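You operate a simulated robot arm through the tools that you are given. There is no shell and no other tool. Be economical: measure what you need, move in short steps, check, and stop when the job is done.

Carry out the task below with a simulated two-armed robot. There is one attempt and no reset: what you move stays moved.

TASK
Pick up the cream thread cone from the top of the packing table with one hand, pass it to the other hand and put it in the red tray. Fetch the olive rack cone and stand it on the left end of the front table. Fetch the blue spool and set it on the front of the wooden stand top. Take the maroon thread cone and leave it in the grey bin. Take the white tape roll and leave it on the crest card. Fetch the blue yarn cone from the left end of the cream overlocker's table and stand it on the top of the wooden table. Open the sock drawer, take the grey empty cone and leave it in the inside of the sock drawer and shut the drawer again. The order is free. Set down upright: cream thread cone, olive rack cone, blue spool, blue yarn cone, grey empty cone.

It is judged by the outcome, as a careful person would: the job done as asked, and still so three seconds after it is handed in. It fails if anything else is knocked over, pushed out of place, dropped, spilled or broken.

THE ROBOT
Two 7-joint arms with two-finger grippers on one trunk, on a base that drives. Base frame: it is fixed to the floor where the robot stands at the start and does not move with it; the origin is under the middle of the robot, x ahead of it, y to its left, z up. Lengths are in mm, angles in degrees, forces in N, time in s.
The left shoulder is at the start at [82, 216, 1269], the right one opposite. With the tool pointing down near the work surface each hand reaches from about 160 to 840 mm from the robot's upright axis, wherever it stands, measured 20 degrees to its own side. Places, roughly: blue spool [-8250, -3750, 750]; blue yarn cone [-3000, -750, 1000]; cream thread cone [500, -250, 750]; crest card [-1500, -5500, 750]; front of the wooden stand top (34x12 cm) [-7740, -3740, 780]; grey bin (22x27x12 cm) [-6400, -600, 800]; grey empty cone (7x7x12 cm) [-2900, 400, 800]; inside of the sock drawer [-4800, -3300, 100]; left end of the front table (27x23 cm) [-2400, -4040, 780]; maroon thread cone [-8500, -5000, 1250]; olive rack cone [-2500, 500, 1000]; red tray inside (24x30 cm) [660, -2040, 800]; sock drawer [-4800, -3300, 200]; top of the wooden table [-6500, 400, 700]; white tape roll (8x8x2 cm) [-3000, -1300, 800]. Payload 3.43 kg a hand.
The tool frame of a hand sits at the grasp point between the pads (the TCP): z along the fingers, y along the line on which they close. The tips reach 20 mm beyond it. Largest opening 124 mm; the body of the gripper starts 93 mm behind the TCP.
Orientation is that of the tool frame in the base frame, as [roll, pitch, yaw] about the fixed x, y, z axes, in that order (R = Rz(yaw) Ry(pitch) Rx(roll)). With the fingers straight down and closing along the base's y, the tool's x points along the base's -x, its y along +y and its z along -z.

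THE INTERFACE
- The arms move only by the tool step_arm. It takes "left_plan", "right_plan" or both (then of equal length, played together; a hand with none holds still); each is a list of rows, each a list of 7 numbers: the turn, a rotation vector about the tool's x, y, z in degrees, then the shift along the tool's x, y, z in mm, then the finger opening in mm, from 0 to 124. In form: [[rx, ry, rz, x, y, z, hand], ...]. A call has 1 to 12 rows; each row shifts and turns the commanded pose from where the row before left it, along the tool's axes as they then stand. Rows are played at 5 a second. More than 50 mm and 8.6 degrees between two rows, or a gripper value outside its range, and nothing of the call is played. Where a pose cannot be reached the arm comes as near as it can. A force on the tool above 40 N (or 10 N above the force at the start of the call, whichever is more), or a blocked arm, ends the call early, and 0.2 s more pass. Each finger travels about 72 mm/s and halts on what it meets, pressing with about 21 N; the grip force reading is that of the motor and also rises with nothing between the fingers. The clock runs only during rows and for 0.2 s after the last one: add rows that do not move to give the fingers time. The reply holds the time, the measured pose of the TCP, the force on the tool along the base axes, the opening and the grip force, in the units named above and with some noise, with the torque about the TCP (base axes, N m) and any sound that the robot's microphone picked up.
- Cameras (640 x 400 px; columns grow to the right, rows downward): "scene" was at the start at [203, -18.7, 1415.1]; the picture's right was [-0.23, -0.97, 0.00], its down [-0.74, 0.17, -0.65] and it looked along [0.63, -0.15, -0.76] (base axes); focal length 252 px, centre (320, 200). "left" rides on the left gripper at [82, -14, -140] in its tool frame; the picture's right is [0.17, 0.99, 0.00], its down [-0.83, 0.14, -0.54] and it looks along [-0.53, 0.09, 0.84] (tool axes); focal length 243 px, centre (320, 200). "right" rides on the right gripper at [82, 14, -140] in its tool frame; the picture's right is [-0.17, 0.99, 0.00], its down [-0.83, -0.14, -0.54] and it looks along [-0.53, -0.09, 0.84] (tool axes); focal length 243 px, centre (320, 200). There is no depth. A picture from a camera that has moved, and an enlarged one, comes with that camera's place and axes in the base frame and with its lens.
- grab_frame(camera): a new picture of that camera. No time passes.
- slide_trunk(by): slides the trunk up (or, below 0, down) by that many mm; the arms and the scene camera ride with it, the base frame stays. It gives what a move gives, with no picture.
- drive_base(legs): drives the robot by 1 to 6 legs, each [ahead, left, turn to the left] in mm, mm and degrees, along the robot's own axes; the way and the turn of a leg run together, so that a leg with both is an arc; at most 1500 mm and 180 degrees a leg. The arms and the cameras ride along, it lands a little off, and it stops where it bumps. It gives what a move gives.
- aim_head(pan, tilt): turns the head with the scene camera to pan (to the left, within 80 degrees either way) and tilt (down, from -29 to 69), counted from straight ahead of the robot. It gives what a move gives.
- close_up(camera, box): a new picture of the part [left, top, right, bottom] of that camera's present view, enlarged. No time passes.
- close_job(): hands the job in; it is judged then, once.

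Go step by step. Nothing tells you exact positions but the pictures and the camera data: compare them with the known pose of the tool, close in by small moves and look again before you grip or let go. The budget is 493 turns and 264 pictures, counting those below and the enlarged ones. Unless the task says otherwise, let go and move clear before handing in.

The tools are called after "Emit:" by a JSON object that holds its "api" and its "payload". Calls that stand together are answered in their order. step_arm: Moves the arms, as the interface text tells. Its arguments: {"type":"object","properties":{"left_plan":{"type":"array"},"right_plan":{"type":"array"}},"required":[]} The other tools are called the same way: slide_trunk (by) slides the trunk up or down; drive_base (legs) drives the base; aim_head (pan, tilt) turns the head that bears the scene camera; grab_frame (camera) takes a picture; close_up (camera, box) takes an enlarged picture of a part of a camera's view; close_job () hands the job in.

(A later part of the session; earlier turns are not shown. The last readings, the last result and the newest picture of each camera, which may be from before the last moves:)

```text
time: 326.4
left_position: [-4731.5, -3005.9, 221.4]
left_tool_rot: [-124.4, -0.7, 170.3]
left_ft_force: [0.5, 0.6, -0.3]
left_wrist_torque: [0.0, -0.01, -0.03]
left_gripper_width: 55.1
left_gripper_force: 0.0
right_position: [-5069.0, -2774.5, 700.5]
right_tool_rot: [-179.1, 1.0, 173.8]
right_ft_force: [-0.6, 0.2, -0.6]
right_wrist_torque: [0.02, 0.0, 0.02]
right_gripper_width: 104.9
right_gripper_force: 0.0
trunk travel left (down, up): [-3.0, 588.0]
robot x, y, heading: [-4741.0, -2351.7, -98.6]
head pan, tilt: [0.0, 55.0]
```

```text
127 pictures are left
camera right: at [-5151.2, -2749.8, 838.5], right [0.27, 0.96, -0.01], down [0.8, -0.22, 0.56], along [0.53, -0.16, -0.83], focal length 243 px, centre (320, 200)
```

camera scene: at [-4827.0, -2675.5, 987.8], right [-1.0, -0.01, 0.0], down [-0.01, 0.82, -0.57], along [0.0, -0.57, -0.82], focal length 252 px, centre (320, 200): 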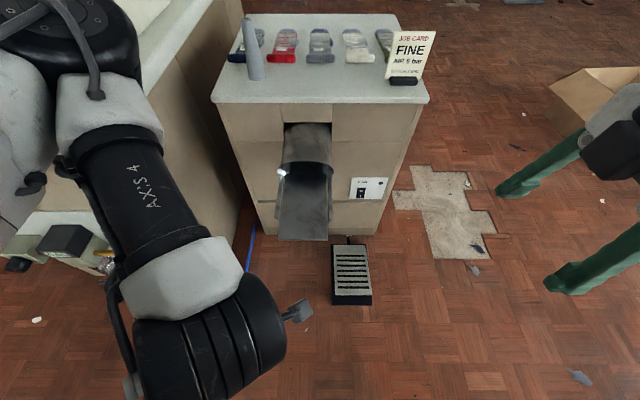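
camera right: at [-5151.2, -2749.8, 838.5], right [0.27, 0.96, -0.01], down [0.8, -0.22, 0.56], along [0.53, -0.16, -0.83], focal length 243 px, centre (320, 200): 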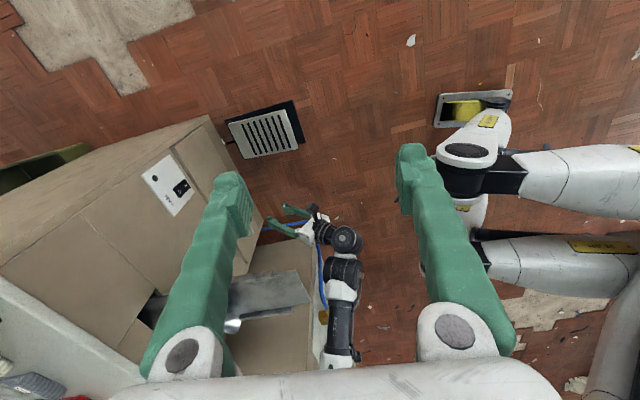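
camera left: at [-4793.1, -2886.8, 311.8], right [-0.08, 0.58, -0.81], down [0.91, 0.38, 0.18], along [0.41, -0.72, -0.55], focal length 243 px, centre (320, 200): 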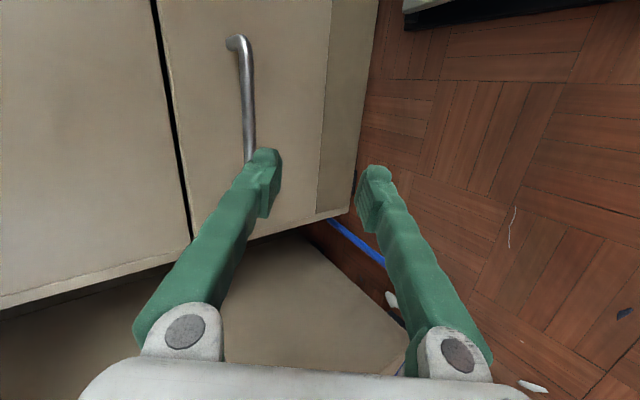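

Emit:
{"api": "step_arm", "payload": {"left_plan": [[0, 0, 0, 0, -6, -4, 55], [0, 0, 0, 0, 0, 0, 55]]}}

Emit:
{"api": "drive_base", "payload": {"legs": [[0, 38, 0], [60, 0, 0]]}}

Emit:
{"api": "grab_frame", "payload": {"camera": "left"}}

Emit:
{"api": "grab_frame", "payload": {"camera": "right"}}

```text
time: 326.9
left_position: [-4731.0, -3007.3, 227.7]
left_tool_rot: [-124.4, -0.6, 170.4]
left_ft_force: [-0.2, -0.3, -0.2]
left_wrist_torque: [0.03, 0.03, -0.01]
left_gripper_width: 54.9
left_gripper_force: 0.0
right_position: [-5069.8, -2775.0, 699.7]
right_tool_rot: [-179.1, 1.1, 173.7]
right_ft_force: [-0.4, 0.3, 0.0]
right_wrist_torque: [0.02, -0.03, -0.02]
right_gripper_width: 105.1
right_gripper_force: 0.0
trunk travel left (down, up): [-3.0, 588.0]
robot x, y, heading: [-4741.2, -2347.1, -98.8]
head pan, tilt: [0.0, 55.0]
```

```text
time: 328.8
left_position: [-4707.0, -3022.9, 217.6]
left_tool_rot: [-126.3, -1.4, 169.9]
left_ft_force: [0.3, 0.1, -0.8]
left_wrist_torque: [-0.03, 0.02, -0.01]
left_gripper_width: 55.4
left_gripper_force: 0.0
right_position: [-5035.4, -2822.0, 700.0]
right_tool_rot: [-178.9, 1.1, 174.1]
right_ft_force: [-0.7, -0.7, 0.3]
right_wrist_torque: [-0.01, -0.02, -0.02]
right_gripper_width: 105.0
right_gripper_force: 0.1
trunk travel left (down, up): [-3.0, 588.0]
robot x, y, heading: [-4707.9, -2399.8, -98.2]
head pan, tilt: [0.0, 55.0]
stopped in leg 2: the robot was blocked; the commanded pose is now the measured one
```

```text
126 pictures are left
camera left: at [-4767.7, -2906.4, 313.8], right [-0.08, 0.61, -0.79], down [0.91, 0.36, 0.19], along [0.4, -0.71, -0.58], focal length 243 px, centre (320, 200)
```

left: 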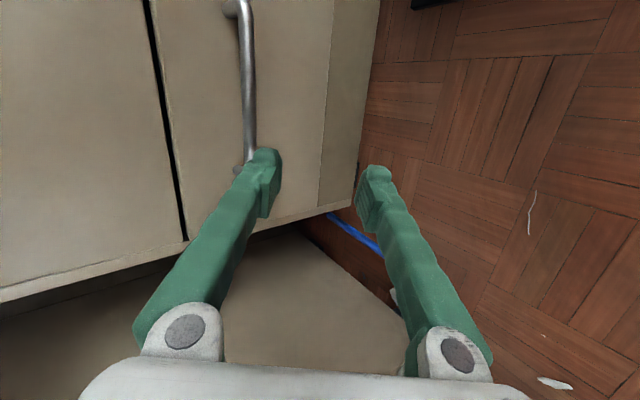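

```text
125 pictures are left
camera right: at [-5117.1, -2794.7, 839.7], right [0.27, 0.96, -0.02], down [0.8, -0.21, 0.56], along [0.53, -0.16, -0.83], focal length 243 px, centre (320, 200)
```

right: 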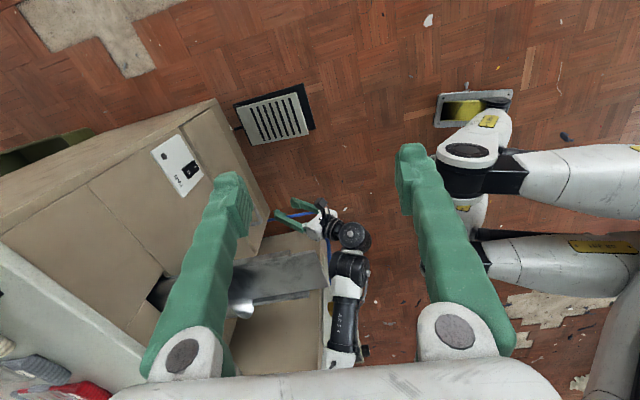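

It's blocked again, probably by the chute or the machine valves on that side. I'll back out and use the right arm instead, approaching the handle's right end diagonally from the open side.

Emit:
{"api": "drive_base", "payload": {"legs": [[-300, 0, 0]]}}

Emit:
{"api": "grab_frame", "payload": {"camera": "scene"}}

```text
time: 331.2
left_position: [-4665.5, -2727.5, 214.1]
left_tool_rot: [-126.4, -1.5, 169.6]
left_ft_force: [-0.7, 1.1, 0.3]
left_wrist_torque: [0.02, -0.01, -0.01]
left_gripper_width: 55.2
left_gripper_force: 0.0
right_position: [-4992.8, -2522.7, 699.8]
right_tool_rot: [-179.1, 1.0, 173.5]
right_ft_force: [-0.6, 1.0, -0.8]
right_wrist_torque: [-0.06, -0.02, 0.01]
right_gripper_width: 105.1
right_gripper_force: 0.1
trunk travel left (down, up): [-3.0, 588.0]
robot x, y, heading: [-4665.5, -2100.8, -98.7]
head pan, tilt: [0.0, 55.0]
```

```text
124 pictures are left
camera scene: at [-4710.1, -2422.8, 974.4], right [-0.99, 0.15, 0.0], down [0.12, 0.81, -0.57], along [-0.09, -0.57, -0.82], focal length 252 px, centre (320, 200)
```

scene: 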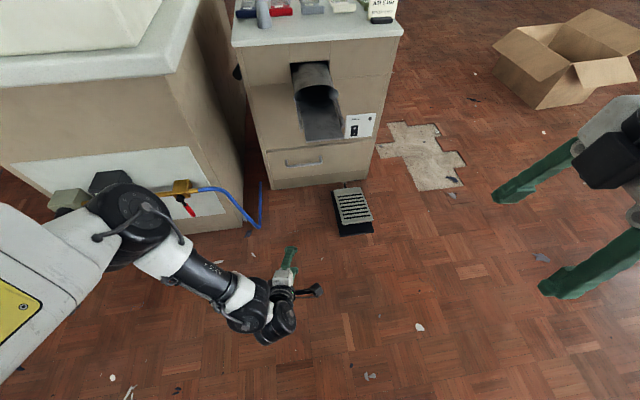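

That view shows the left elbow had been near the valves; everything is still in place. I'll raise and retract the left arm first, then reposition for the right hand.

Emit:
{"api": "step_arm", "payload": {"left_plan": [[0, 0, 0, 0, -33, -24, 55], [0, 0, 0, 0, -33, -24, 55], [0, 0, 0, 0, -33, -24, 55], [0, 0, 0, 0, -33, -24, 55], [-8, 0, 0, 0, 0, -30, 55], [-8, 0, 0, 0, 0, -30, 55], [-8, 0, 0, 0, 0, -30, 55], [-8, 0, 0, 0, 0, -30, 55], [-8, 0, 0, 0, 0, -30, 55], [-7, 0, 0, 0, 0, -30, 55], [-7, 0, 0, 0, 0, -30, 55], [0, 0, 0, 0, 0, 0, 55]]}}

Emit:
{"api": "step_arm", "payload": {"right_plan": [[7.5, 0, 0, 0, 0, 0, 90], [7.5, 0, 0, 0, 0, 0, 80], [7.5, 0, 0, 0, 0, 0, 70], [7.5, 0, 0, 0, 0, 0, 60], [0, 0, 0, 0, 0, 30, 55], [0, 0, 0, 0, 0, 40, 55], [0, 0, 0, 0, 0, 40, 55], [0, 0, 0, 0, 0, 40, 55], [0, 0, 0, 0, 0, 40, 55], [0, 0, 0, 0, 0, 0, 55]]}}

Emit:
{"api": "grab_frame", "payload": {"camera": "scene"}}

```text
time: 333.8
left_position: [-4623.1, -2606.6, 360.2]
left_tool_rot: [-151.8, -1.5, 169.5]
left_ft_force: [0.7, -0.3, -0.2]
left_wrist_torque: [-0.03, -0.03, 0.0]
left_gripper_width: 55.2
left_gripper_force: 0.0
left hand out of reach, approached as far as the arm can: row 7, 8, 9, 10, 11
right_position: [-4992.6, -2523.2, 698.1]
right_tool_rot: [-179.2, 1.1, 173.6]
right_ft_force: [0.2, -0.4, -0.1]
right_wrist_torque: [0.01, 0.0, 0.0]
right_gripper_width: 105.0
right_gripper_force: 0.1
trunk travel left (down, up): [-3.0, 588.0]
robot x, y, heading: [-4666.1, -2099.0, -98.7]
head pan, tilt: [0.0, 55.0]
```

```text
time: 336.0
left_position: [-4623.2, -2606.8, 359.0]
left_tool_rot: [-151.8, -1.5, 169.5]
left_ft_force: [0.7, 0.0, 0.5]
left_wrist_torque: [0.02, -0.04, 0.02]
left_gripper_width: 55.0
left_gripper_force: 0.1
right_position: [-4985.9, -2663.4, 600.9]
right_tool_rot: [-156.7, 1.0, 173.7]
right_ft_force: [-0.4, -0.3, -0.1]
right_wrist_torque: [0.01, -0.02, 0.02]
right_gripper_width: 55.2
right_gripper_force: 0.0
right hand out of reach, approached as far as the arm can: row 1, 2, 3, 4
trunk travel left (down, up): [-3.0, 588.0]
robot x, y, heading: [-4661.5, -2101.6, -98.9]
head pan, tilt: [0.0, 55.0]
```

```text
123 pictures are left
camera scene: at [-4710.1, -2422.9, 974.3], right [-0.99, 0.15, 0.0], down [0.12, 0.81, -0.57], along [-0.09, -0.57, -0.82], focal length 252 px, centre (320, 200)
```

scene: 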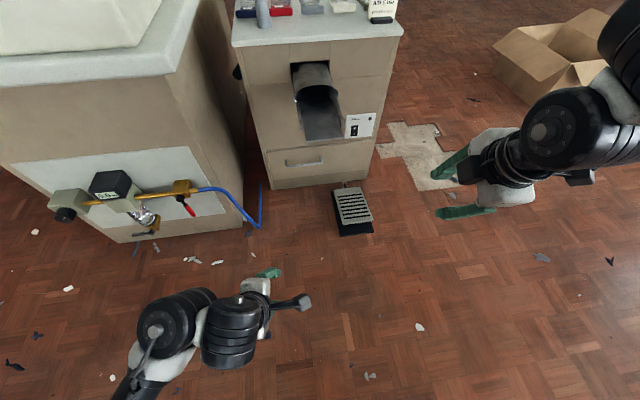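

Emit:
{"api": "step_arm", "payload": {"right_plan": [[0, 0, 0, 0, 0, 45, 55], [0, 0, 0, 0, 0, 45, 55], [0, 0, 0, 0, 0, 45, 55], [0, 0, 0, 0, 0, 45, 55], [8, 0, 0, 0, 0, 20, 55], [8, 0, 0, 0, 0, 20, 55], [8, 0, 0, 0, 0, 20, 55], [8, 0, 0, 0, 0, 20, 55], [0, 0, 0, 0, 20, 20, 55], [0, 0, 0, 0, 20, 20, 55], [0, 0, 0, 0, 0, 0, 55]]}}

Emit:
{"api": "grab_frame", "payload": {"camera": "scene"}}

```text
time: 338.4
left_position: [-4623.8, -2605.7, 360.3]
left_tool_rot: [-151.8, -1.5, 169.5]
left_ft_force: [-0.1, 0.2, -1.0]
left_wrist_torque: [-0.01, -0.01, 0.01]
left_gripper_width: 54.9
left_gripper_force: 0.0
right_position: [-4999.0, -2789.0, 312.6]
right_tool_rot: [-124.7, 1.1, 173.6]
right_ft_force: [0.3, 0.8, 0.3]
right_wrist_torque: [0.02, -0.01, -0.01]
right_gripper_width: 55.1
right_gripper_force: 0.0
trunk travel left (down, up): [-3.0, 588.0]
robot x, y, heading: [-4663.0, -2096.3, -98.7]
head pan, tilt: [0.0, 55.0]
```

```text
122 pictures are left
camera scene: at [-4710.2, -2423.0, 974.3], right [-0.99, 0.15, 0.0], down [0.12, 0.81, -0.57], along [-0.09, -0.57, -0.82], focal length 252 px, centre (320, 200)
```

scene: 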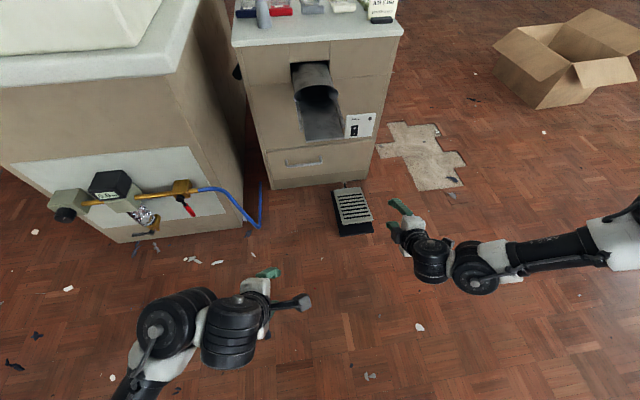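

The right arm extends nicely with its forearm low, so it can pass beneath the chute. I'll lower to handle height and square up with the cabinet.

Emit:
{"api": "step_arm", "payload": {"right_plan": [[0, 0, 0, 0, 23, 16, 55], [0, 0, 0, 0, 23, 16, 55], [0, 0, 0, 0, 22, 15, 55], [0, 0, 0, 0, 0, 0, 55]]}}

Emit:
{"api": "drive_base", "payload": {"legs": [[0, 0, 8.7], [120, 106, 0]]}}

Emit:
{"api": "grab_frame", "payload": {"camera": "right"}}

Emit:
{"api": "grab_frame", "payload": {"camera": "scene"}}

```text
time: 339.4
left_position: [-4622.6, -2607.7, 360.7]
left_tool_rot: [-151.8, -1.4, 169.5]
left_ft_force: [-0.3, 0.2, 0.1]
left_wrist_torque: [-0.02, 0.01, -0.01]
left_gripper_width: 55.0
left_gripper_force: 0.0
right_position: [-5035.4, -2783.7, 282.7]
right_tool_rot: [-124.8, 0.9, 173.7]
right_ft_force: [0.0, -0.5, 0.2]
right_wrist_torque: [0.01, 0.0, 0.0]
right_gripper_width: 55.1
right_gripper_force: 0.0
right hand out of reach, approached as far as the arm can: row 1, 2, 3
trunk travel left (down, up): [-3.0, 588.0]
robot x, y, heading: [-4661.9, -2102.1, -98.7]
head pan, tilt: [0.0, 55.0]
```

```text
time: 342.2
left_position: [-4444.5, -2715.7, 361.2]
left_tool_rot: [-151.8, -1.5, 178.2]
left_ft_force: [0.1, -0.6, -0.7]
left_wrist_torque: [-0.03, 0.0, 0.01]
left_gripper_width: 55.1
left_gripper_force: 0.0
right_position: [-4825.2, -2952.2, 284.0]
right_tool_rot: [-124.9, 1.0, -177.7]
right_ft_force: [0.3, 0.2, -0.4]
right_wrist_torque: [0.02, -0.01, 0.0]
right_gripper_width: 54.9
right_gripper_force: 0.1
trunk travel left (down, up): [-3.0, 588.0]
robot x, y, heading: [-4556.7, -2223.7, -90.2]
head pan, tilt: [0.0, 55.0]
```

```text
121 pictures are left
camera right: at [-4913.4, -2831.4, 350.8], right [0.16, 0.57, -0.81], down [0.81, 0.4, 0.44], along [0.57, -0.72, -0.4], focal length 243 px, centre (320, 200)
```

right: 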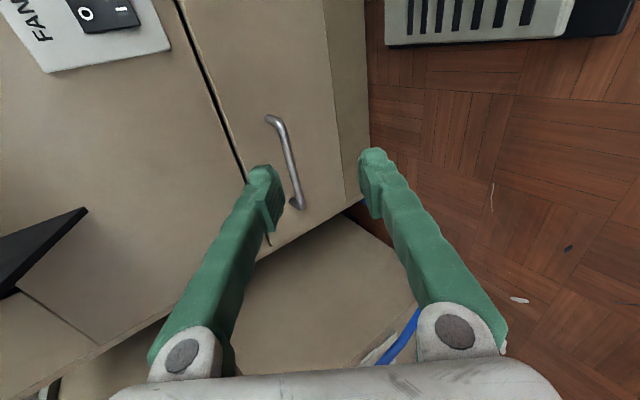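

```text
120 pictures are left
camera scene: at [-4558.0, -2546.8, 974.3], right [-1.0, 0.0, 0.0], down [0.0, 0.82, -0.57], along [0.0, -0.57, -0.82], focal length 252 px, centre (320, 200)
```

scene: 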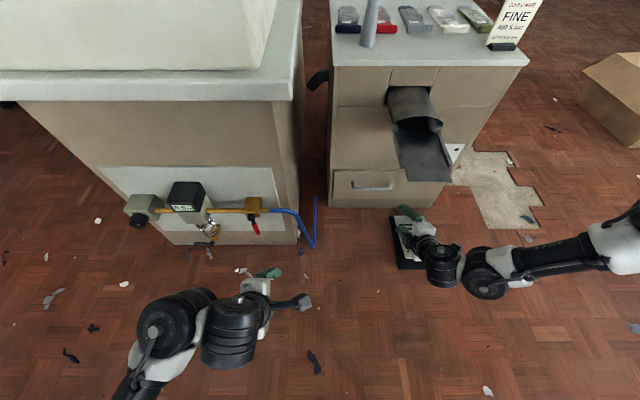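

Handle ends measured at x −4833 and −4703, z≈235. I'll reduce the tilt slightly and lower to that height.

Emit:
{"api": "step_arm", "payload": {"right_plan": [[-4, 0, 0, 0, 0, 0, 55], [-4, 0, 0, 0, 0, 0, 55], [0, 0, 0, 0, 17, 16, 55], [0, 0, 0, 0, 17, 16, 55], [0, 0, 0, 0, 0, 0, 55]]}}

```text
time: 343.4
left_position: [-4445.1, -2715.8, 359.9]
left_tool_rot: [-151.8, -1.5, 178.3]
left_ft_force: [0.1, 0.0, 0.7]
left_wrist_torque: [-0.04, -0.02, 0.02]
left_gripper_width: 55.1
left_gripper_force: 0.0
right_position: [-4830.8, -2949.0, 247.5]
right_tool_rot: [-133.0, 1.1, -177.6]
right_ft_force: [-0.5, -0.4, 0.1]
right_wrist_torque: [0.0, 0.0, -0.04]
right_gripper_width: 55.2
right_gripper_force: 0.0
right hand out of reach, approached as far as the arm can: row 4
trunk travel left (down, up): [-3.0, 588.0]
robot x, y, heading: [-4554.9, -2218.3, -90.1]
head pan, tilt: [0.0, 55.0]
```

Emit:
{"api": "step_arm", "payload": {"right_plan": [[-4, 0, 0, 0, 0, 0, 55], [0, 0, 0, 0, 8, 8, 55], [0, 0, 0, 0, 0, 0, 55]]}}

Emit:
{"api": "drive_base", "payload": {"legs": [[80, 62, 0]]}}

Emit:
{"api": "grab_frame", "payload": {"camera": "right"}}

Emit:
{"api": "grab_frame", "payload": {"camera": "scene"}}

```text
time: 344.2
left_position: [-4444.7, -2715.5, 360.4]
left_tool_rot: [-151.8, -1.5, 178.3]
left_ft_force: [-0.1, 0.0, -0.1]
left_wrist_torque: [0.0, 0.0, -0.02]
left_gripper_width: 55.0
left_gripper_force: 0.0
right_position: [-4831.8, -2950.5, 236.9]
right_tool_rot: [-136.9, 1.1, -177.7]
right_ft_force: [0.6, 0.1, 0.7]
right_wrist_torque: [-0.01, 0.0, 0.0]
right_gripper_width: 55.2
right_gripper_force: 0.1
trunk travel left (down, up): [-3.0, 588.0]
robot x, y, heading: [-4558.8, -2222.0, -90.2]
head pan, tilt: [0.0, 55.0]
```

```text
time: 345.7
left_position: [-4381.6, -2795.0, 358.5]
left_tool_rot: [-151.9, -1.4, 178.1]
left_ft_force: [-0.3, -0.5, 0.1]
left_wrist_torque: [0.02, -0.01, 0.02]
left_gripper_width: 55.2
left_gripper_force: 0.0
right_position: [-4768.2, -3029.2, 236.0]
right_tool_rot: [-136.9, 1.1, -177.5]
right_ft_force: [-1.0, -0.5, 0.1]
right_wrist_torque: [-0.01, 0.01, -0.01]
right_gripper_width: 55.2
right_gripper_force: 0.1
trunk travel left (down, up): [-3.0, 588.0]
robot x, y, heading: [-4498.6, -2298.5, -89.9]
head pan, tilt: [0.0, 55.0]
```

```text
119 pictures are left
camera right: at [-4856.1, -2925.9, 328.4], right [0.15, 0.73, -0.67], down [0.81, 0.3, 0.51], along [0.57, -0.62, -0.54], focal length 243 px, centre (320, 200)
```

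right: 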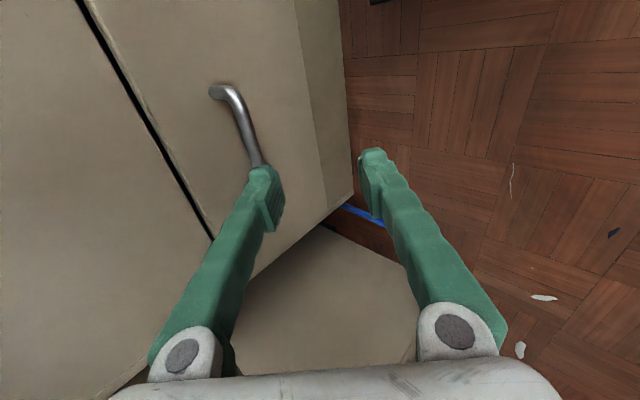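

```text
118 pictures are left
camera scene: at [-4494.9, -2626.6, 974.2], right [-1.0, 0.0, 0.0], down [0.0, 0.82, -0.57], along [0.0, -0.57, -0.82], focal length 252 px, centre (320, 200)
```

scene: 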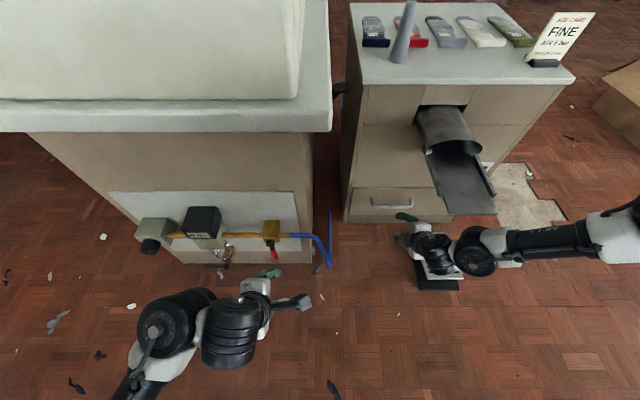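

Emit:
{"api": "step_arm", "payload": {"right_plan": [[0, 0, 0, 0, -15, -16, 45], [0, 0, 0, 0, -15, -16, 38], [0, 0, 0, 0, 0, 0, 38]]}}

Emit:
{"api": "drive_base", "payload": {"legs": [[48, 0, 0]]}}

Emit:
{"api": "grab_frame", "payload": {"camera": "right"}}

```text
time: 346.5
left_position: [-4380.7, -2796.0, 360.6]
left_tool_rot: [-151.8, -1.5, 178.1]
left_ft_force: [-0.3, 0.1, 0.0]
left_wrist_torque: [-0.02, -0.01, 0.03]
left_gripper_width: 55.2
left_gripper_force: 0.1
right_position: [-4767.4, -3029.9, 280.6]
right_tool_rot: [-136.9, 1.1, -177.6]
right_ft_force: [0.3, 0.5, 0.2]
right_wrist_torque: [-0.02, 0.0, -0.01]
right_gripper_width: 37.9
right_gripper_force: 0.0
trunk travel left (down, up): [-3.0, 588.0]
robot x, y, heading: [-4497.8, -2301.1, -90.0]
head pan, tilt: [0.0, 55.0]
```

```text
time: 347.3
left_position: [-4381.8, -2801.0, 358.9]
left_tool_rot: [-151.9, -1.5, 178.0]
left_ft_force: [-0.4, -0.2, -0.4]
left_wrist_torque: [0.0, 0.0, -0.01]
left_gripper_width: 55.1
left_gripper_force: 0.1
right_position: [-4767.3, -3029.7, 276.4]
right_tool_rot: [-137.7, 1.1, -177.4]
right_ft_force: [-0.1, 0.2, 0.1]
right_wrist_torque: [0.01, -0.03, 0.01]
right_gripper_width: 38.0
right_gripper_force: 0.0
trunk travel left (down, up): [-3.0, 588.0]
robot x, y, heading: [-4493.5, -2309.3, -90.0]
head pan, tilt: [0.0, 55.0]
stopped in leg 1: the robot was blocked; the commanded pose is now the measured one
```

```text
117 pictures are left
camera right: at [-4856.3, -2928.0, 369.0], right [0.15, 0.74, -0.66], down [0.81, 0.3, 0.51], along [0.57, -0.61, -0.55], focal length 243 px, centre (320, 200)
```

right: 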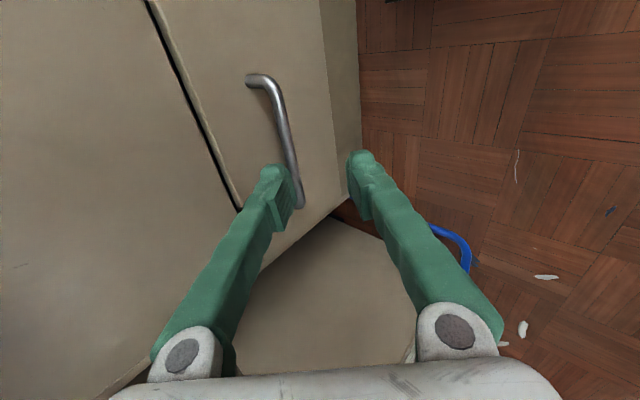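

The wrist touched the chute from below at that height. I'll back off a little, then test a flatter, lower hand pose with the arm drawn in closer.

Emit:
{"api": "drive_base", "payload": {"legs": [[-60, 0, 0]]}}

Emit:
{"api": "step_arm", "payload": {"right_plan": [[0, 0, 0, 0, 24, -23, 70], [0, 0, 0, 0, 24, -23, 70], [0, 0, 0, 0, 24, -23, 70], [6, 0, 0, 0, 0, 0, 70], [6, 0, 0, 0, 0, 0, 70], [6, 0, 0, 0, 0, 0, 70], [0, 0, 0, 0, 17, 8, 70], [0, 0, 0, 0, 17, 8, 70], [0, 0, 0, 0, 0, 0, 70]]}}

```text
time: 348.3
left_position: [-4381.6, -2740.2, 358.9]
left_tool_rot: [-151.8, -1.6, 177.9]
left_ft_force: [-0.4, 0.7, -0.2]
left_wrist_torque: [0.03, -0.03, -0.03]
left_gripper_width: 55.1
left_gripper_force: 0.1
right_position: [-4769.2, -2969.0, 277.4]
right_tool_rot: [-137.5, 1.1, -177.5]
right_ft_force: [0.2, 0.7, 0.4]
right_wrist_torque: [0.02, 0.02, 0.01]
right_gripper_width: 37.9
right_gripper_force: 0.1
trunk travel left (down, up): [-3.0, 588.0]
robot x, y, heading: [-4494.1, -2244.5, -90.3]
head pan, tilt: [0.0, 55.0]
```

```text
time: 350.3
left_position: [-4381.7, -2741.8, 359.6]
left_tool_rot: [-151.8, -1.5, 178.0]
left_ft_force: [1.1, -0.2, 0.3]
left_wrist_torque: [0.02, 0.01, 0.01]
left_gripper_width: 55.3
left_gripper_force: 0.0
right_position: [-4816.0, -2908.7, 301.4]
right_tool_rot: [-119.7, 1.2, -177.4]
right_ft_force: [0.5, -0.5, -1.0]
right_wrist_torque: [-0.02, -0.01, 0.02]
right_gripper_width: 70.2
right_gripper_force: 0.0
right hand out of reach, approached as far as the arm can: row 5, 6, 7, 8
trunk travel left (down, up): [-3.0, 588.0]
robot x, y, heading: [-4494.1, -2247.5, -90.2]
head pan, tilt: [0.0, 55.0]
```

I'll instead yaw the hand about its own closing axis, so that the wrist lies to the right, outside the chute's footprint, while the fingers stay parallel to the bar.

Emit:
{"api": "step_arm", "payload": {"right_plan": [[-8, 0, 0, 0, 0, 0, 60], [-8, 0, 0, 0, 0, 0, 50], [0, -7, 0, 0, 0, 0, 44], [0, -7, 0, 0, 0, 0, 44], [0, -7, 0, 0, 0, 0, 44], [0, -7, 0, 0, 0, 0, 44], [0, -7, 0, 0, 0, 0, 44], [0, 0, 0, 0, 0, 0, 44]]}}

Emit:
{"api": "grab_frame", "payload": {"camera": "right"}}

Emit:
{"api": "grab_frame", "payload": {"camera": "scene"}}

```text
time: 352.1
left_position: [-4381.6, -2740.0, 359.8]
left_tool_rot: [-152.0, -1.5, 177.9]
left_ft_force: [-0.4, 0.4, -0.3]
left_wrist_torque: [0.05, 0.0, -0.04]
left_gripper_width: 55.1
left_gripper_force: 0.0
right_position: [-4816.9, -2908.1, 300.5]
right_tool_rot: [-129.2, 25.1, -151.1]
right_ft_force: [-0.4, -0.5, 0.2]
right_wrist_torque: [-0.03, -0.04, 0.04]
right_gripper_width: 44.1
right_gripper_force: 0.1
trunk travel left (down, up): [-3.0, 588.0]
robot x, y, heading: [-4494.3, -2248.4, -90.1]
head pan, tilt: [0.0, 55.0]
```

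```text
116 pictures are left
camera right: at [-4966.6, -2857.3, 336.1], right [0.11, 0.78, -0.62], down [0.33, 0.56, 0.76], along [0.94, -0.29, -0.19], focal length 243 px, centre (320, 200)
```

right: 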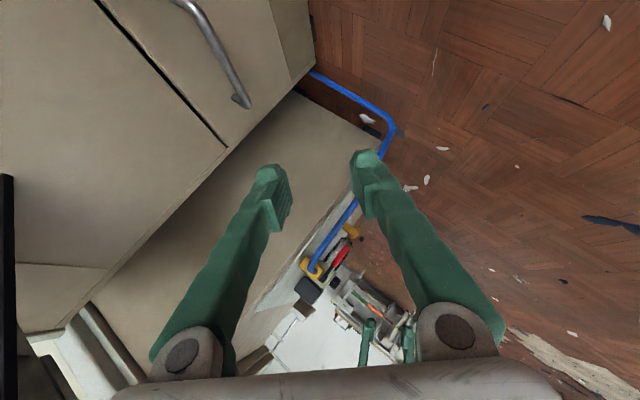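

```text
115 pictures are left
camera scene: at [-4495.6, -2572.2, 974.3], right [-1.0, 0.0, 0.0], down [0.0, 0.82, -0.57], along [0.0, -0.57, -0.82], focal length 252 px, centre (320, 200)
```

scene: 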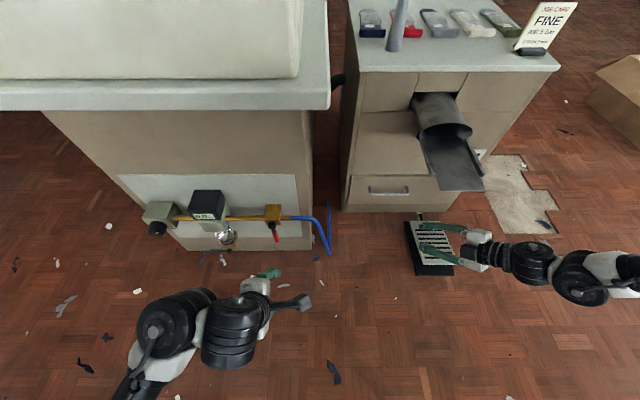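

Great, the hand now clears the chute. I'll lower slightly, drive forward, and approach the bar along the tool axis.

Emit:
{"api": "step_arm", "payload": {"right_plan": [[0, 0, 0, 12, 20, 16, 40], [0, 0, 0, 0, 0, 0, 40]]}}

Emit:
{"api": "drive_base", "payload": {"legs": [[150, 0, 0]]}}

Emit:
{"api": "grab_frame", "payload": {"camera": "right"}}

Emit:
{"api": "grab_frame", "payload": {"camera": "scene"}}

```text
time: 352.7
left_position: [-4382.1, -2741.1, 360.0]
left_tool_rot: [-151.9, -1.5, 178.0]
left_ft_force: [0.0, -0.5, -0.8]
left_wrist_torque: [0.01, -0.01, -0.02]
left_gripper_width: 55.2
left_gripper_force: 0.1
right_position: [-4817.7, -2909.5, 270.5]
right_tool_rot: [-129.3, 25.2, -151.1]
right_ft_force: [-0.7, -0.8, -0.7]
right_wrist_torque: [-0.01, -0.01, -0.02]
right_gripper_width: 39.9
right_gripper_force: 0.0
trunk travel left (down, up): [-3.0, 588.0]
robot x, y, heading: [-4495.0, -2249.2, -90.1]
head pan, tilt: [0.0, 55.0]
```

```text
time: 354.4
left_position: [-4390.7, -2883.0, 359.5]
left_tool_rot: [-152.1, -2.0, 177.1]
left_ft_force: [1.8, 13.4, 0.3]
left_wrist_torque: [-0.12, 0.01, 0.22]
left_gripper_width: 48.5
left_gripper_force: 0.0
right_position: [-4820.4, -3053.8, 270.5]
right_tool_rot: [-129.3, 25.2, -151.2]
right_ft_force: [-0.3, 0.5, -0.8]
right_wrist_torque: [0.02, 0.01, 0.01]
right_gripper_width: 40.1
right_gripper_force: 0.1
trunk travel left (down, up): [-3.0, 588.0]
robot x, y, heading: [-4496.4, -2393.2, -90.2]
head pan, tilt: [0.0, 55.0]
stopped in leg 1: the force on the tool passed its limit at 58 N (the readings are from after the stop); the commanded pose is now the measured one
```

```text
114 pictures are left
camera right: at [-4971.1, -3002.3, 306.7], right [0.12, 0.78, -0.62], down [0.33, 0.56, 0.76], along [0.94, -0.29, -0.19], focal length 243 px, centre (320, 200)
```

right: 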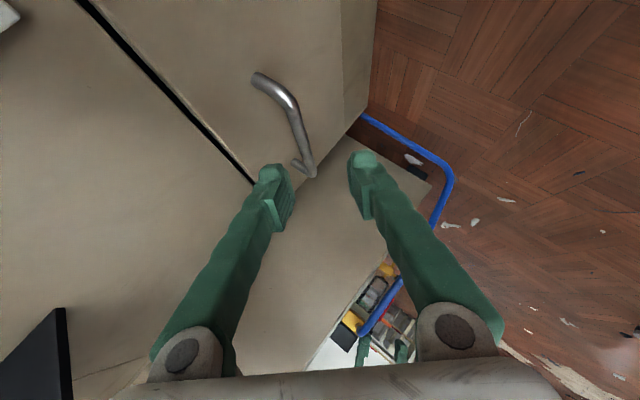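

```text
113 pictures are left
camera scene: at [-4497.6, -2718.1, 974.5], right [-1.0, 0.01, 0.0], down [0.0, 0.82, -0.57], along [0.0, -0.57, -0.82], focal length 252 px, centre (320, 200)
```

scene: 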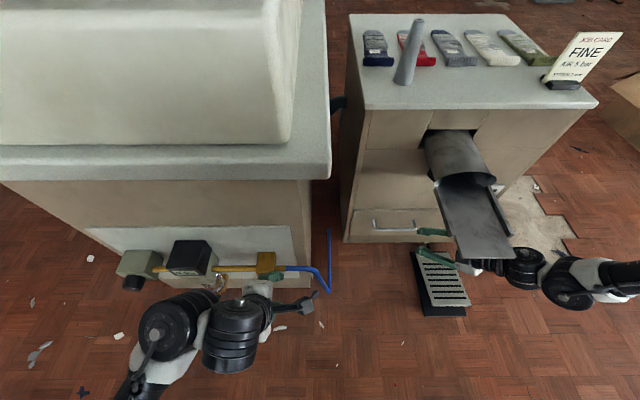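

The left hand brushed the valve. I'll back off and lift the left arm out of the way.

Emit:
{"api": "drive_base", "payload": {"legs": [[-50, 0, 0]]}}

Emit:
{"api": "step_arm", "payload": {"left_plan": [[0, 0, 0, 0, 10, -34, 50], [0, 0, 0, 0, 10, -34, 50], [0, 0, 0, 0, 10, -34, 50], [0, 0, 0, 0, 10, -34, 50], [0, 0, 0, 0, 0, 0, 50]]}}

Emit:
{"api": "close_up", "payload": {"camera": "scene", "box": [80, 160, 400, 360]}}

```text
time: 355.3
left_position: [-4390.7, -2834.5, 359.8]
left_tool_rot: [-152.0, -2.0, 177.2]
left_ft_force: [1.1, 0.2, 0.7]
left_wrist_torque: [0.01, 0.0, 0.0]
left_gripper_width: 55.0
left_gripper_force: 0.0
right_position: [-4822.0, -3005.1, 269.4]
right_tool_rot: [-129.3, 25.2, -151.4]
right_ft_force: [-0.1, -0.7, -0.2]
right_wrist_torque: [0.03, 0.01, 0.0]
right_gripper_width: 40.3
right_gripper_force: 0.0
trunk travel left (down, up): [-3.0, 588.0]
robot x, y, heading: [-4494.3, -2339.8, -90.4]
head pan, tilt: [0.0, 55.0]
```

```text
time: 356.5
left_position: [-4388.6, -2825.5, 366.4]
left_tool_rot: [-152.0, -2.0, 177.1]
left_ft_force: [0.5, 0.4, -0.6]
left_wrist_torque: [-0.02, -0.01, -0.01]
left_gripper_width: 49.9
left_gripper_force: 0.1
left hand out of reach, approached as far as the arm can: row 1, 2, 3, 4
right_position: [-4821.3, -3005.1, 270.3]
right_tool_rot: [-129.3, 25.3, -151.4]
right_ft_force: [0.5, -0.4, -0.2]
right_wrist_torque: [-0.03, 0.02, 0.03]
right_gripper_width: 40.2
right_gripper_force: 0.0
trunk travel left (down, up): [-3.0, 588.0]
robot x, y, heading: [-4495.4, -2345.2, -90.2]
head pan, tilt: [0.0, 55.0]
```

```text
2.00 times, centred on (240, 260) of scene
camera zoom: at [-4497.8, -2669.5, 974.3], right [-1.0, 0.01, 0.0], down [0.01, 0.82, -0.57], along [0.0, -0.57, -0.82], focal length 504 px, centre (480, 80)
```

zoom: 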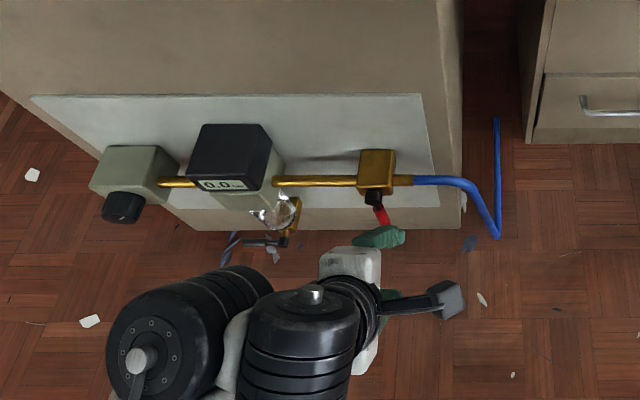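

Emit:
{"api": "step_arm", "payload": {"right_plan": [[0, 0, 0, 13, -21, 16, 40], [0, 0, 0, 13, -21, 16, 40], [0, 0, 0, 13, -21, 16, 40], [0, 0, 0, 0, 0, 0, 40]]}}

Emit:
{"api": "grab_frame", "payload": {"camera": "right"}}

```text
time: 357.5
left_position: [-4389.5, -2824.9, 365.3]
left_tool_rot: [-152.0, -2.1, 177.2]
left_ft_force: [0.2, 0.5, 0.7]
left_wrist_torque: [0.0, -0.02, 0.0]
left_gripper_width: 49.8
left_gripper_force: 0.0
right_position: [-4822.0, -3090.8, 269.6]
right_tool_rot: [-129.3, 25.3, -151.4]
right_ft_force: [0.5, -0.3, -0.2]
right_wrist_torque: [0.02, 0.03, 0.02]
right_gripper_width: 40.1
right_gripper_force: 0.1
trunk travel left (down, up): [-3.0, 588.0]
robot x, y, heading: [-4497.8, -2346.4, -90.3]
head pan, tilt: [0.0, 55.0]
```

```text
111 pictures are left
camera right: at [-4972.3, -3039.4, 305.7], right [0.12, 0.78, -0.62], down [0.33, 0.56, 0.76], along [0.94, -0.3, -0.19], focal length 243 px, centre (320, 200)
```

right: 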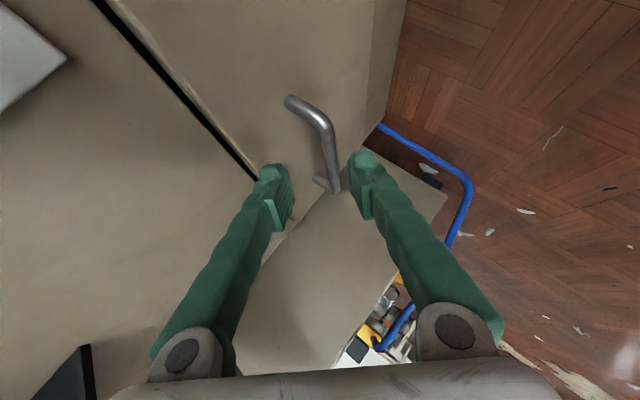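

Bar is nicely between the fingers. Small correction, then advance along the tool axis.

Emit:
{"api": "step_arm", "payload": {"right_plan": [[0, 0, 0, -3, 6, -4, 40], [0, 0, 0, 0, 0, 20, 40], [0, 0, 0, 0, 0, 18, 40], [0, 0, 0, 0, 0, 0, 40]]}}

Emit:
{"api": "grab_frame", "payload": {"camera": "right"}}

```text
time: 358.5
left_position: [-4389.7, -2825.5, 366.4]
left_tool_rot: [-152.0, -2.0, 177.0]
left_ft_force: [-0.4, 0.1, -0.6]
left_wrist_torque: [0.0, 0.02, -0.02]
left_gripper_width: 50.1
left_gripper_force: 0.0
right_position: [-4800.6, -3105.0, 253.9]
right_tool_rot: [-129.5, 25.2, -151.4]
right_ft_force: [0.2, 0.4, -0.6]
right_wrist_torque: [0.02, -0.03, 0.0]
right_gripper_width: 40.0
right_gripper_force: 0.0
right hand out of reach, approached as far as the arm can: row 3
trunk travel left (down, up): [-3.0, 588.0]
robot x, y, heading: [-4494.4, -2343.0, -90.3]
head pan, tilt: [0.0, 55.0]
```

```text
110 pictures are left
camera right: at [-4950.2, -3052.3, 289.9], right [0.12, 0.78, -0.62], down [0.34, 0.56, 0.76], along [0.93, -0.3, -0.2], focal length 243 px, centre (320, 200)
```

right: 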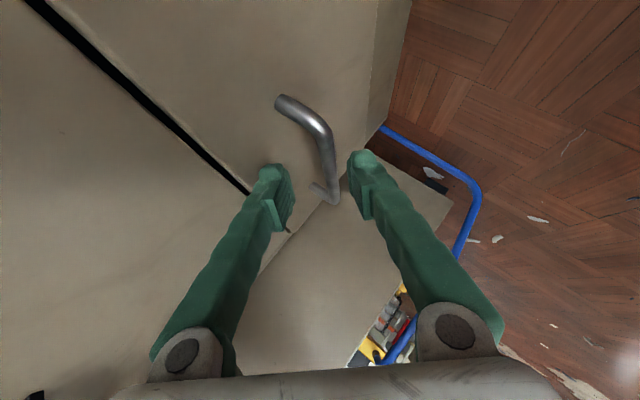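

Emit:
{"api": "step_arm", "payload": {"right_plan": [[0, 0, 0, -15, 25, -19, 40], [0, 0, 0, 0, 0, 0, 40]]}}

Emit:
{"api": "drive_base", "payload": {"legs": [[33, 0, 0]]}}

Emit:
{"api": "step_arm", "payload": {"right_plan": [[0, 0, 0, 0, 0, 10, 40], [0, 0, 0, 0, 0, 10, 40], [0, 0, 0, 0, 0, 0, 40]]}}

Emit:
{"api": "grab_frame", "payload": {"camera": "right"}}

```text
time: 359.1
left_position: [-4388.5, -2825.4, 366.0]
left_tool_rot: [-152.0, -2.1, 177.0]
left_ft_force: [1.3, 0.2, 0.0]
left_wrist_torque: [0.0, 0.01, 0.0]
left_gripper_width: 50.1
left_gripper_force: 0.0
right_position: [-4800.3, -3070.4, 252.0]
right_tool_rot: [-129.2, 25.0, -151.4]
right_ft_force: [-0.4, -1.0, 0.2]
right_wrist_torque: [-0.01, 0.03, 0.01]
right_gripper_width: 40.2
right_gripper_force: 0.2
trunk travel left (down, up): [-3.0, 588.0]
robot x, y, heading: [-4496.1, -2344.7, -90.5]
head pan, tilt: [0.0, 55.0]
```

```text
time: 360.0
left_position: [-4389.4, -2858.4, 366.4]
left_tool_rot: [-152.0, -2.1, 177.1]
left_ft_force: [0.2, -1.3, 0.0]
left_wrist_torque: [0.01, 0.03, 0.03]
left_gripper_width: 49.9
left_gripper_force: 0.1
right_position: [-4801.7, -3101.6, 252.9]
right_tool_rot: [-129.5, 25.2, -151.4]
right_ft_force: [-1.1, -0.5, 0.2]
right_wrist_torque: [-0.01, -0.01, -0.01]
right_gripper_width: 40.2
right_gripper_force: 0.1
trunk travel left (down, up): [-3.0, 588.0]
robot x, y, heading: [-4495.5, -2372.5, -90.6]
head pan, tilt: [0.0, 55.0]
```

```text
time: 360.8
left_position: [-4390.3, -2859.5, 366.3]
left_tool_rot: [-152.0, -2.0, 177.1]
left_ft_force: [-0.1, -0.3, -0.3]
left_wrist_torque: [0.03, 0.0, 0.04]
left_gripper_width: 49.9
left_gripper_force: 0.1
right_position: [-4789.0, -3112.5, 244.6]
right_tool_rot: [-129.5, 25.1, -151.5]
right_ft_force: [-1.0, 0.1, 1.0]
right_wrist_torque: [0.01, 0.03, 0.01]
right_gripper_width: 40.0
right_gripper_force: 0.0
right hand out of reach, approached as far as the arm can: row 2
trunk travel left (down, up): [-3.0, 588.0]
robot x, y, heading: [-4498.4, -2371.6, -90.2]
head pan, tilt: [0.0, 55.0]
```

```text
109 pictures are left
camera right: at [-4939.4, -3060.3, 281.2], right [0.12, 0.78, -0.62], down [0.34, 0.56, 0.76], along [0.93, -0.3, -0.2], focal length 243 px, centre (320, 200)
```

right: 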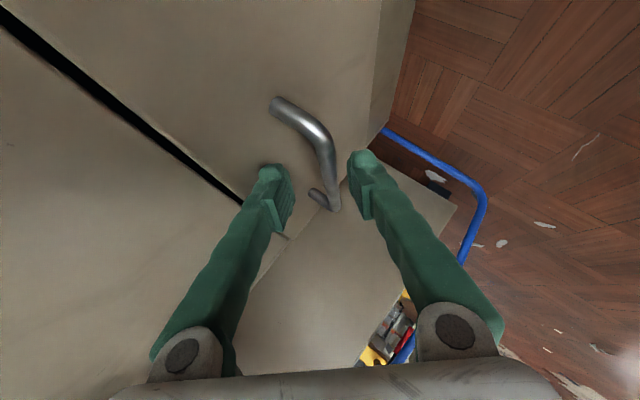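

The bar should now be within the finger tips, so I'll close.

Emit:
{"api": "step_arm", "payload": {"right_plan": [[0, 0, 0, 0, 0, 0, 25], [0, 0, 0, 0, 0, 0, 5], [0, 0, 0, 0, 0, 0, 0], [0, 0, 0, 0, 0, 0, 0]]}}

Emit:
{"api": "grab_frame", "payload": {"camera": "right"}}

```text
time: 362.0
left_position: [-4390.6, -2858.0, 366.5]
left_tool_rot: [-152.0, -2.1, 176.9]
left_ft_force: [0.4, -0.1, 0.4]
left_wrist_torque: [0.02, 0.03, -0.03]
left_gripper_width: 50.0
left_gripper_force: 0.1
right_position: [-4787.9, -3105.9, 241.8]
right_tool_rot: [-130.0, 25.6, -151.4]
right_ft_force: [0.2, 7.4, 8.3]
right_wrist_torque: [0.02, -0.02, -0.04]
right_gripper_width: 5.6
right_gripper_force: 34.4
trunk travel left (down, up): [-3.0, 588.0]
robot x, y, heading: [-4498.8, -2374.7, -90.5]
head pan, tilt: [0.0, 55.0]
stopped in row 4 (right hand): the force on the tool passed its limit at 41 N (the readings are from after the stop); the commanded pose is now the measured one
```

```text
108 pictures are left
camera right: at [-4938.9, -3054.7, 279.2], right [0.11, 0.78, -0.61], down [0.33, 0.55, 0.77], along [0.94, -0.29, -0.2], focal length 243 px, centre (320, 200)
```

right: 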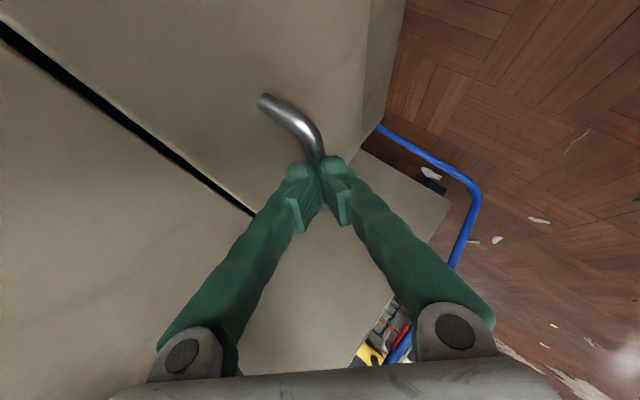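

Emit:
{"api": "drive_base", "payload": {"legs": [[-40, 0, 0]]}}

Emit:
{"api": "grab_frame", "payload": {"camera": "right"}}

```text
time: 362.9
left_position: [-4388.5, -2818.0, 366.3]
left_tool_rot: [-152.0, -2.1, 176.9]
left_ft_force: [-0.6, -0.1, -0.7]
left_wrist_torque: [-0.03, 0.0, 0.01]
left_gripper_width: 50.0
left_gripper_force: 0.1
right_position: [-4788.5, -3066.8, 241.3]
right_tool_rot: [-130.1, 25.5, -151.4]
right_ft_force: [-0.5, 0.3, 0.1]
right_wrist_torque: [-0.02, 0.01, -0.01]
right_gripper_width: 0.0
right_gripper_force: 35.0
trunk travel left (down, up): [-3.0, 588.0]
robot x, y, heading: [-4500.4, -2341.1, -90.5]
head pan, tilt: [0.0, 55.0]
```

```text
107 pictures are left
camera right: at [-4938.6, -3016.0, 278.9], right [0.11, 0.78, -0.61], down [0.33, 0.55, 0.77], along [0.94, -0.29, -0.2], focal length 243 px, centre (320, 200)
```

right: 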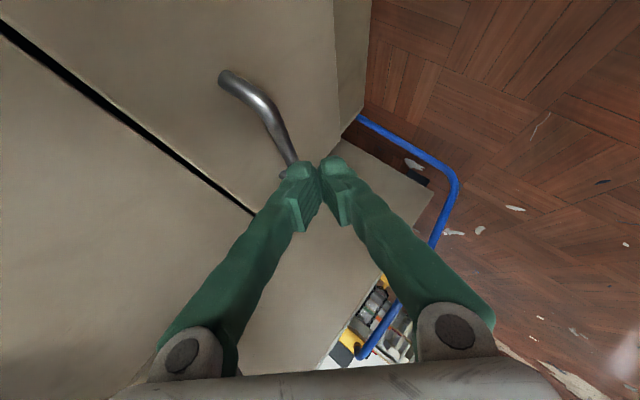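

The bar was only at the extreme tip and slipped out. I'll strafe right to gain reach, then approach deeper.

Emit:
{"api": "drive_base", "payload": {"legs": [[0, -110, 0.4]]}}

Emit:
{"api": "step_arm", "payload": {"right_plan": [[0, 0, 0, -32, -18.5, 20, 32], [0, 0, 0, -32, -18.5, 20, 32], [0, 0, 0, 0, 0, 0, 32]]}}

Emit:
{"api": "grab_frame", "payload": {"camera": "right"}}

Emit:
{"api": "grab_frame", "payload": {"camera": "scene"}}

```text
time: 365.1
left_position: [-4499.6, -2816.7, 366.0]
left_tool_rot: [-152.0, -2.0, 177.5]
left_ft_force: [-1.0, -0.4, 0.3]
left_wrist_torque: [0.01, 0.02, 0.01]
left_gripper_width: 49.8
left_gripper_force: 0.1
right_position: [-4895.1, -3068.0, 241.8]
right_tool_rot: [-129.9, 25.6, -151.1]
right_ft_force: [-0.3, 0.2, -0.3]
right_wrist_torque: [0.0, -0.02, 0.01]
right_gripper_width: 0.0
right_gripper_force: 34.8
trunk travel left (down, up): [-3.0, 588.0]
robot x, y, heading: [-4612.7, -2338.0, -89.9]
head pan, tilt: [0.0, 55.0]
```

```text
time: 365.9
left_position: [-4498.7, -2816.5, 365.3]
left_tool_rot: [-152.0, -2.1, 177.5]
left_ft_force: [0.2, 0.1, 0.4]
left_wrist_torque: [-0.02, -0.01, -0.02]
left_gripper_width: 50.1
left_gripper_force: 0.0
right_position: [-4817.0, -3089.8, 274.0]
right_tool_rot: [-129.9, 25.4, -151.0]
right_ft_force: [0.1, -0.2, -0.9]
right_wrist_torque: [0.0, 0.0, 0.0]
right_gripper_width: 32.2
right_gripper_force: 0.1
trunk travel left (down, up): [-3.0, 588.0]
robot x, y, heading: [-4606.5, -2335.7, -90.0]
head pan, tilt: [0.0, 55.0]
```

```text
106 pictures are left
camera right: at [-4969.1, -3039.7, 310.0], right [0.11, 0.78, -0.61], down [0.33, 0.55, 0.77], along [0.94, -0.28, -0.2], focal length 243 px, centre (320, 200)
```

right: 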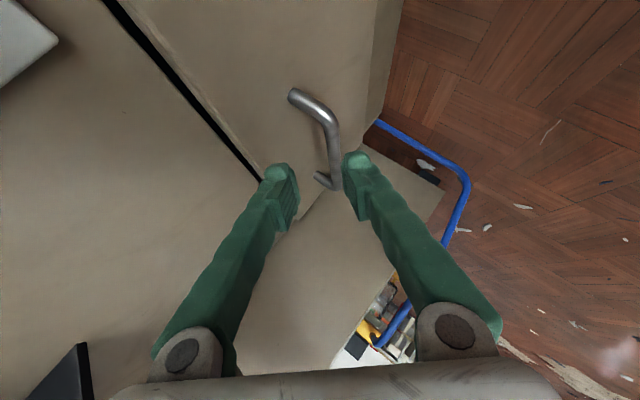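

```text
105 pictures are left
camera scene: at [-4608.7, -2661.7, 974.3], right [-1.0, 0.0, 0.0], down [0.0, 0.82, -0.57], along [0.0, -0.57, -0.82], focal length 252 px, centre (320, 200)
```

scene: 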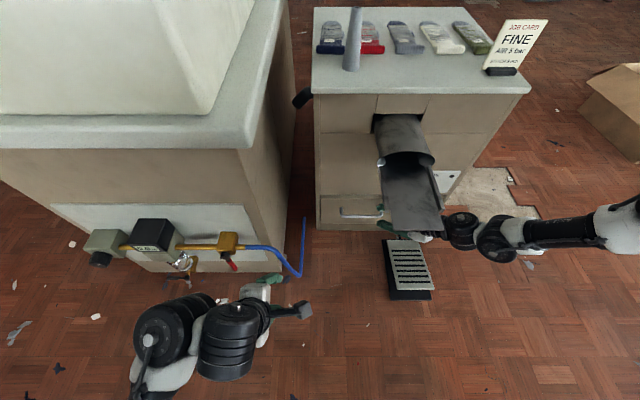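

Emit:
{"api": "step_arm", "payload": {"right_plan": [[0, 0, 0, 0, 6, 10, 32], [0, 0, 0, 0, 0, 14, 32], [0, 0, 0, 0, 0, 12, 32], [0, 0, 0, 0, 0, 0, 32]]}}

Emit:
{"api": "grab_frame", "payload": {"camera": "right"}}

```text
time: 366.9
left_position: [-4499.2, -2817.2, 365.3]
left_tool_rot: [-151.9, -2.0, 177.5]
left_ft_force: [0.0, -0.1, -0.2]
left_wrist_torque: [0.04, -0.02, 0.02]
left_gripper_width: 50.0
left_gripper_force: 0.1
right_position: [-4804.7, -3094.2, 269.8]
right_tool_rot: [-130.1, 25.6, -151.0]
right_ft_force: [1.0, -0.5, -0.5]
right_wrist_torque: [0.04, -0.01, -0.01]
right_gripper_width: 31.9
right_gripper_force: 0.1
right hand out of reach, approached as far as the arm can: row 2, 3
trunk travel left (down, up): [-3.0, 588.0]
robot x, y, heading: [-4608.5, -2338.8, -89.9]
head pan, tilt: [0.0, 55.0]
```

```text
104 pictures are left
camera right: at [-4956.1, -3044.4, 306.5], right [0.11, 0.79, -0.61], down [0.33, 0.55, 0.77], along [0.94, -0.28, -0.2], focal length 243 px, centre (320, 200)
```

right: 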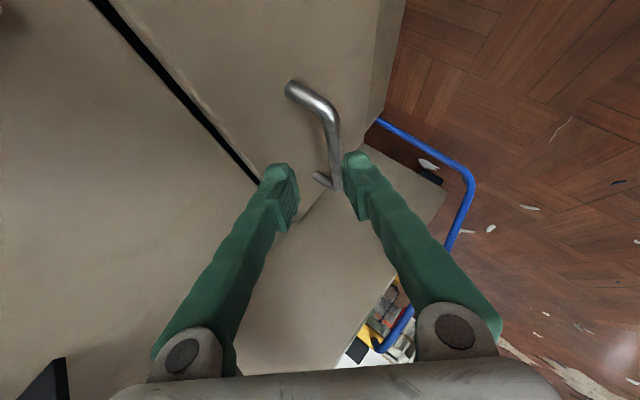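

Emit:
{"api": "step_arm", "payload": {"left_plan": [[0, 0, 0, 0, -19, -35, 50], [0, 0, 0, 0, -19, -35, 50], [0, 0, 0, 0, -19, -35, 50], [0, 0, 0, 0, -19, -35, 50], [0, 0, 0, 0, 0, 0, 50]]}}

```text
time: 368.1
left_position: [-4498.5, -2817.2, 366.0]
left_tool_rot: [-152.1, -2.1, 177.5]
left_ft_force: [0.0, 1.0, 0.4]
left_wrist_torque: [0.0, -0.02, 0.01]
left_gripper_width: 50.3
left_gripper_force: 0.0
left hand out of reach, approached as far as the arm can: row 1, 2, 3, 4
right_position: [-4805.5, -3094.4, 270.2]
right_tool_rot: [-130.1, 25.4, -151.1]
right_ft_force: [-0.9, 0.5, 0.5]
right_wrist_torque: [0.02, 0.0, 0.02]
right_gripper_width: 31.8
right_gripper_force: 0.1
trunk travel left (down, up): [-3.0, 588.0]
robot x, y, heading: [-4609.7, -2331.7, -90.0]
head pan, tilt: [0.0, 55.0]
```

Emit:
{"api": "step_arm", "payload": {"left_plan": [[8, 0, 0, 0, 0, 0, 50], [8, 0, 0, 0, 0, 0, 50], [8, 0, 0, 0, 0, 0, 50], [0, 0, 0, 0, -33, -24, 50], [0, 0, 0, 0, -33, -24, 50], [0, 0, 0, 0, -33, -24, 50], [0, 0, 0, 0, -33, -24, 50], [0, 0, 0, 0, -33, -24, 50], [0, 0, 0, 0, -33, -24, 50], [0, 0, 0, 0, 0, 0, 50]]}}

```text
time: 370.2
left_position: [-4495.9, -2821.5, 479.6]
left_tool_rot: [-128.0, -2.1, 177.5]
left_ft_force: [0.1, 0.4, -1.4]
left_wrist_torque: [0.0, 0.0, -0.06]
left_gripper_width: 49.9
left_gripper_force: 0.1
left hand out of reach, approached as far as the arm can: row 6, 7, 8, 9
right_position: [-4805.8, -3094.1, 269.6]
right_tool_rot: [-130.1, 25.5, -150.9]
right_ft_force: [-0.8, -0.3, 0.4]
right_wrist_torque: [-0.04, -0.02, 0.0]
right_gripper_width: 32.3
right_gripper_force: 0.1
trunk travel left (down, up): [-3.0, 588.0]
robot x, y, heading: [-4609.4, -2337.1, -90.2]
head pan, tilt: [0.0, 55.0]
```

Emit:
{"api": "step_arm", "payload": {"left_plan": [[8, 0, 0, 0, 0, 0, 50], [8, 0, 0, 0, 0, 0, 50], [8, 0, 0, 0, 0, 0, 50], [0, 0, 0, 0, -38, -10, 50], [0, 0, 0, 0, -38, -10, 50], [0, 0, 0, 0, -38, -10, 50], [0, 0, 0, 0, -38, -10, 50], [0, 0, 0, 0, -38, -10, 50], [0, 0, 0, 0, 0, 0, 50]]}}

Emit:
{"api": "grab_frame", "payload": {"camera": "scene"}}

```text
time: 372.2
left_position: [-4440.3, -2930.6, 581.7]
left_tool_rot: [-104.0, -2.0, 177.6]
left_ft_force: [-1.1, -0.3, 0.2]
left_wrist_torque: [-0.04, 0.02, -0.03]
left_gripper_width: 50.0
left_gripper_force: 0.1
left hand out of reach, approached as far as the arm can: row 1, 2, 3, 5, 6, 7, 8
right_position: [-4804.9, -3094.9, 269.5]
right_tool_rot: [-130.1, 25.4, -151.0]
right_ft_force: [-0.4, -0.1, -1.2]
right_wrist_torque: [0.0, 0.0, 0.01]
right_gripper_width: 32.1
right_gripper_force: 0.0
trunk travel left (down, up): [-3.0, 588.0]
robot x, y, heading: [-4612.4, -2333.6, -89.9]
head pan, tilt: [0.0, 55.0]
```

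```text
103 pictures are left
camera scene: at [-4608.6, -2661.7, 974.3], right [-1.0, 0.0, 0.0], down [0.0, 0.82, -0.57], along [0.0, -0.57, -0.82], focal length 252 px, centre (320, 200)
```

scene: 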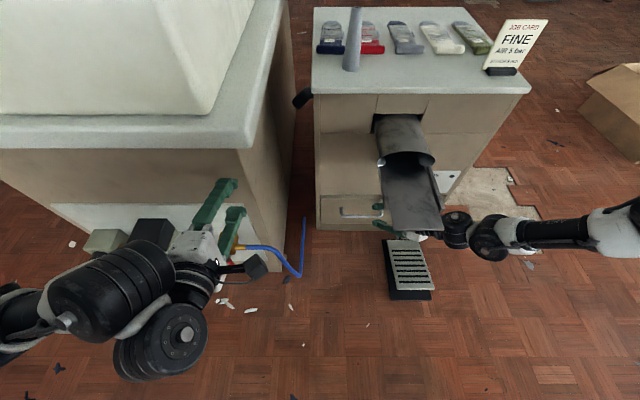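

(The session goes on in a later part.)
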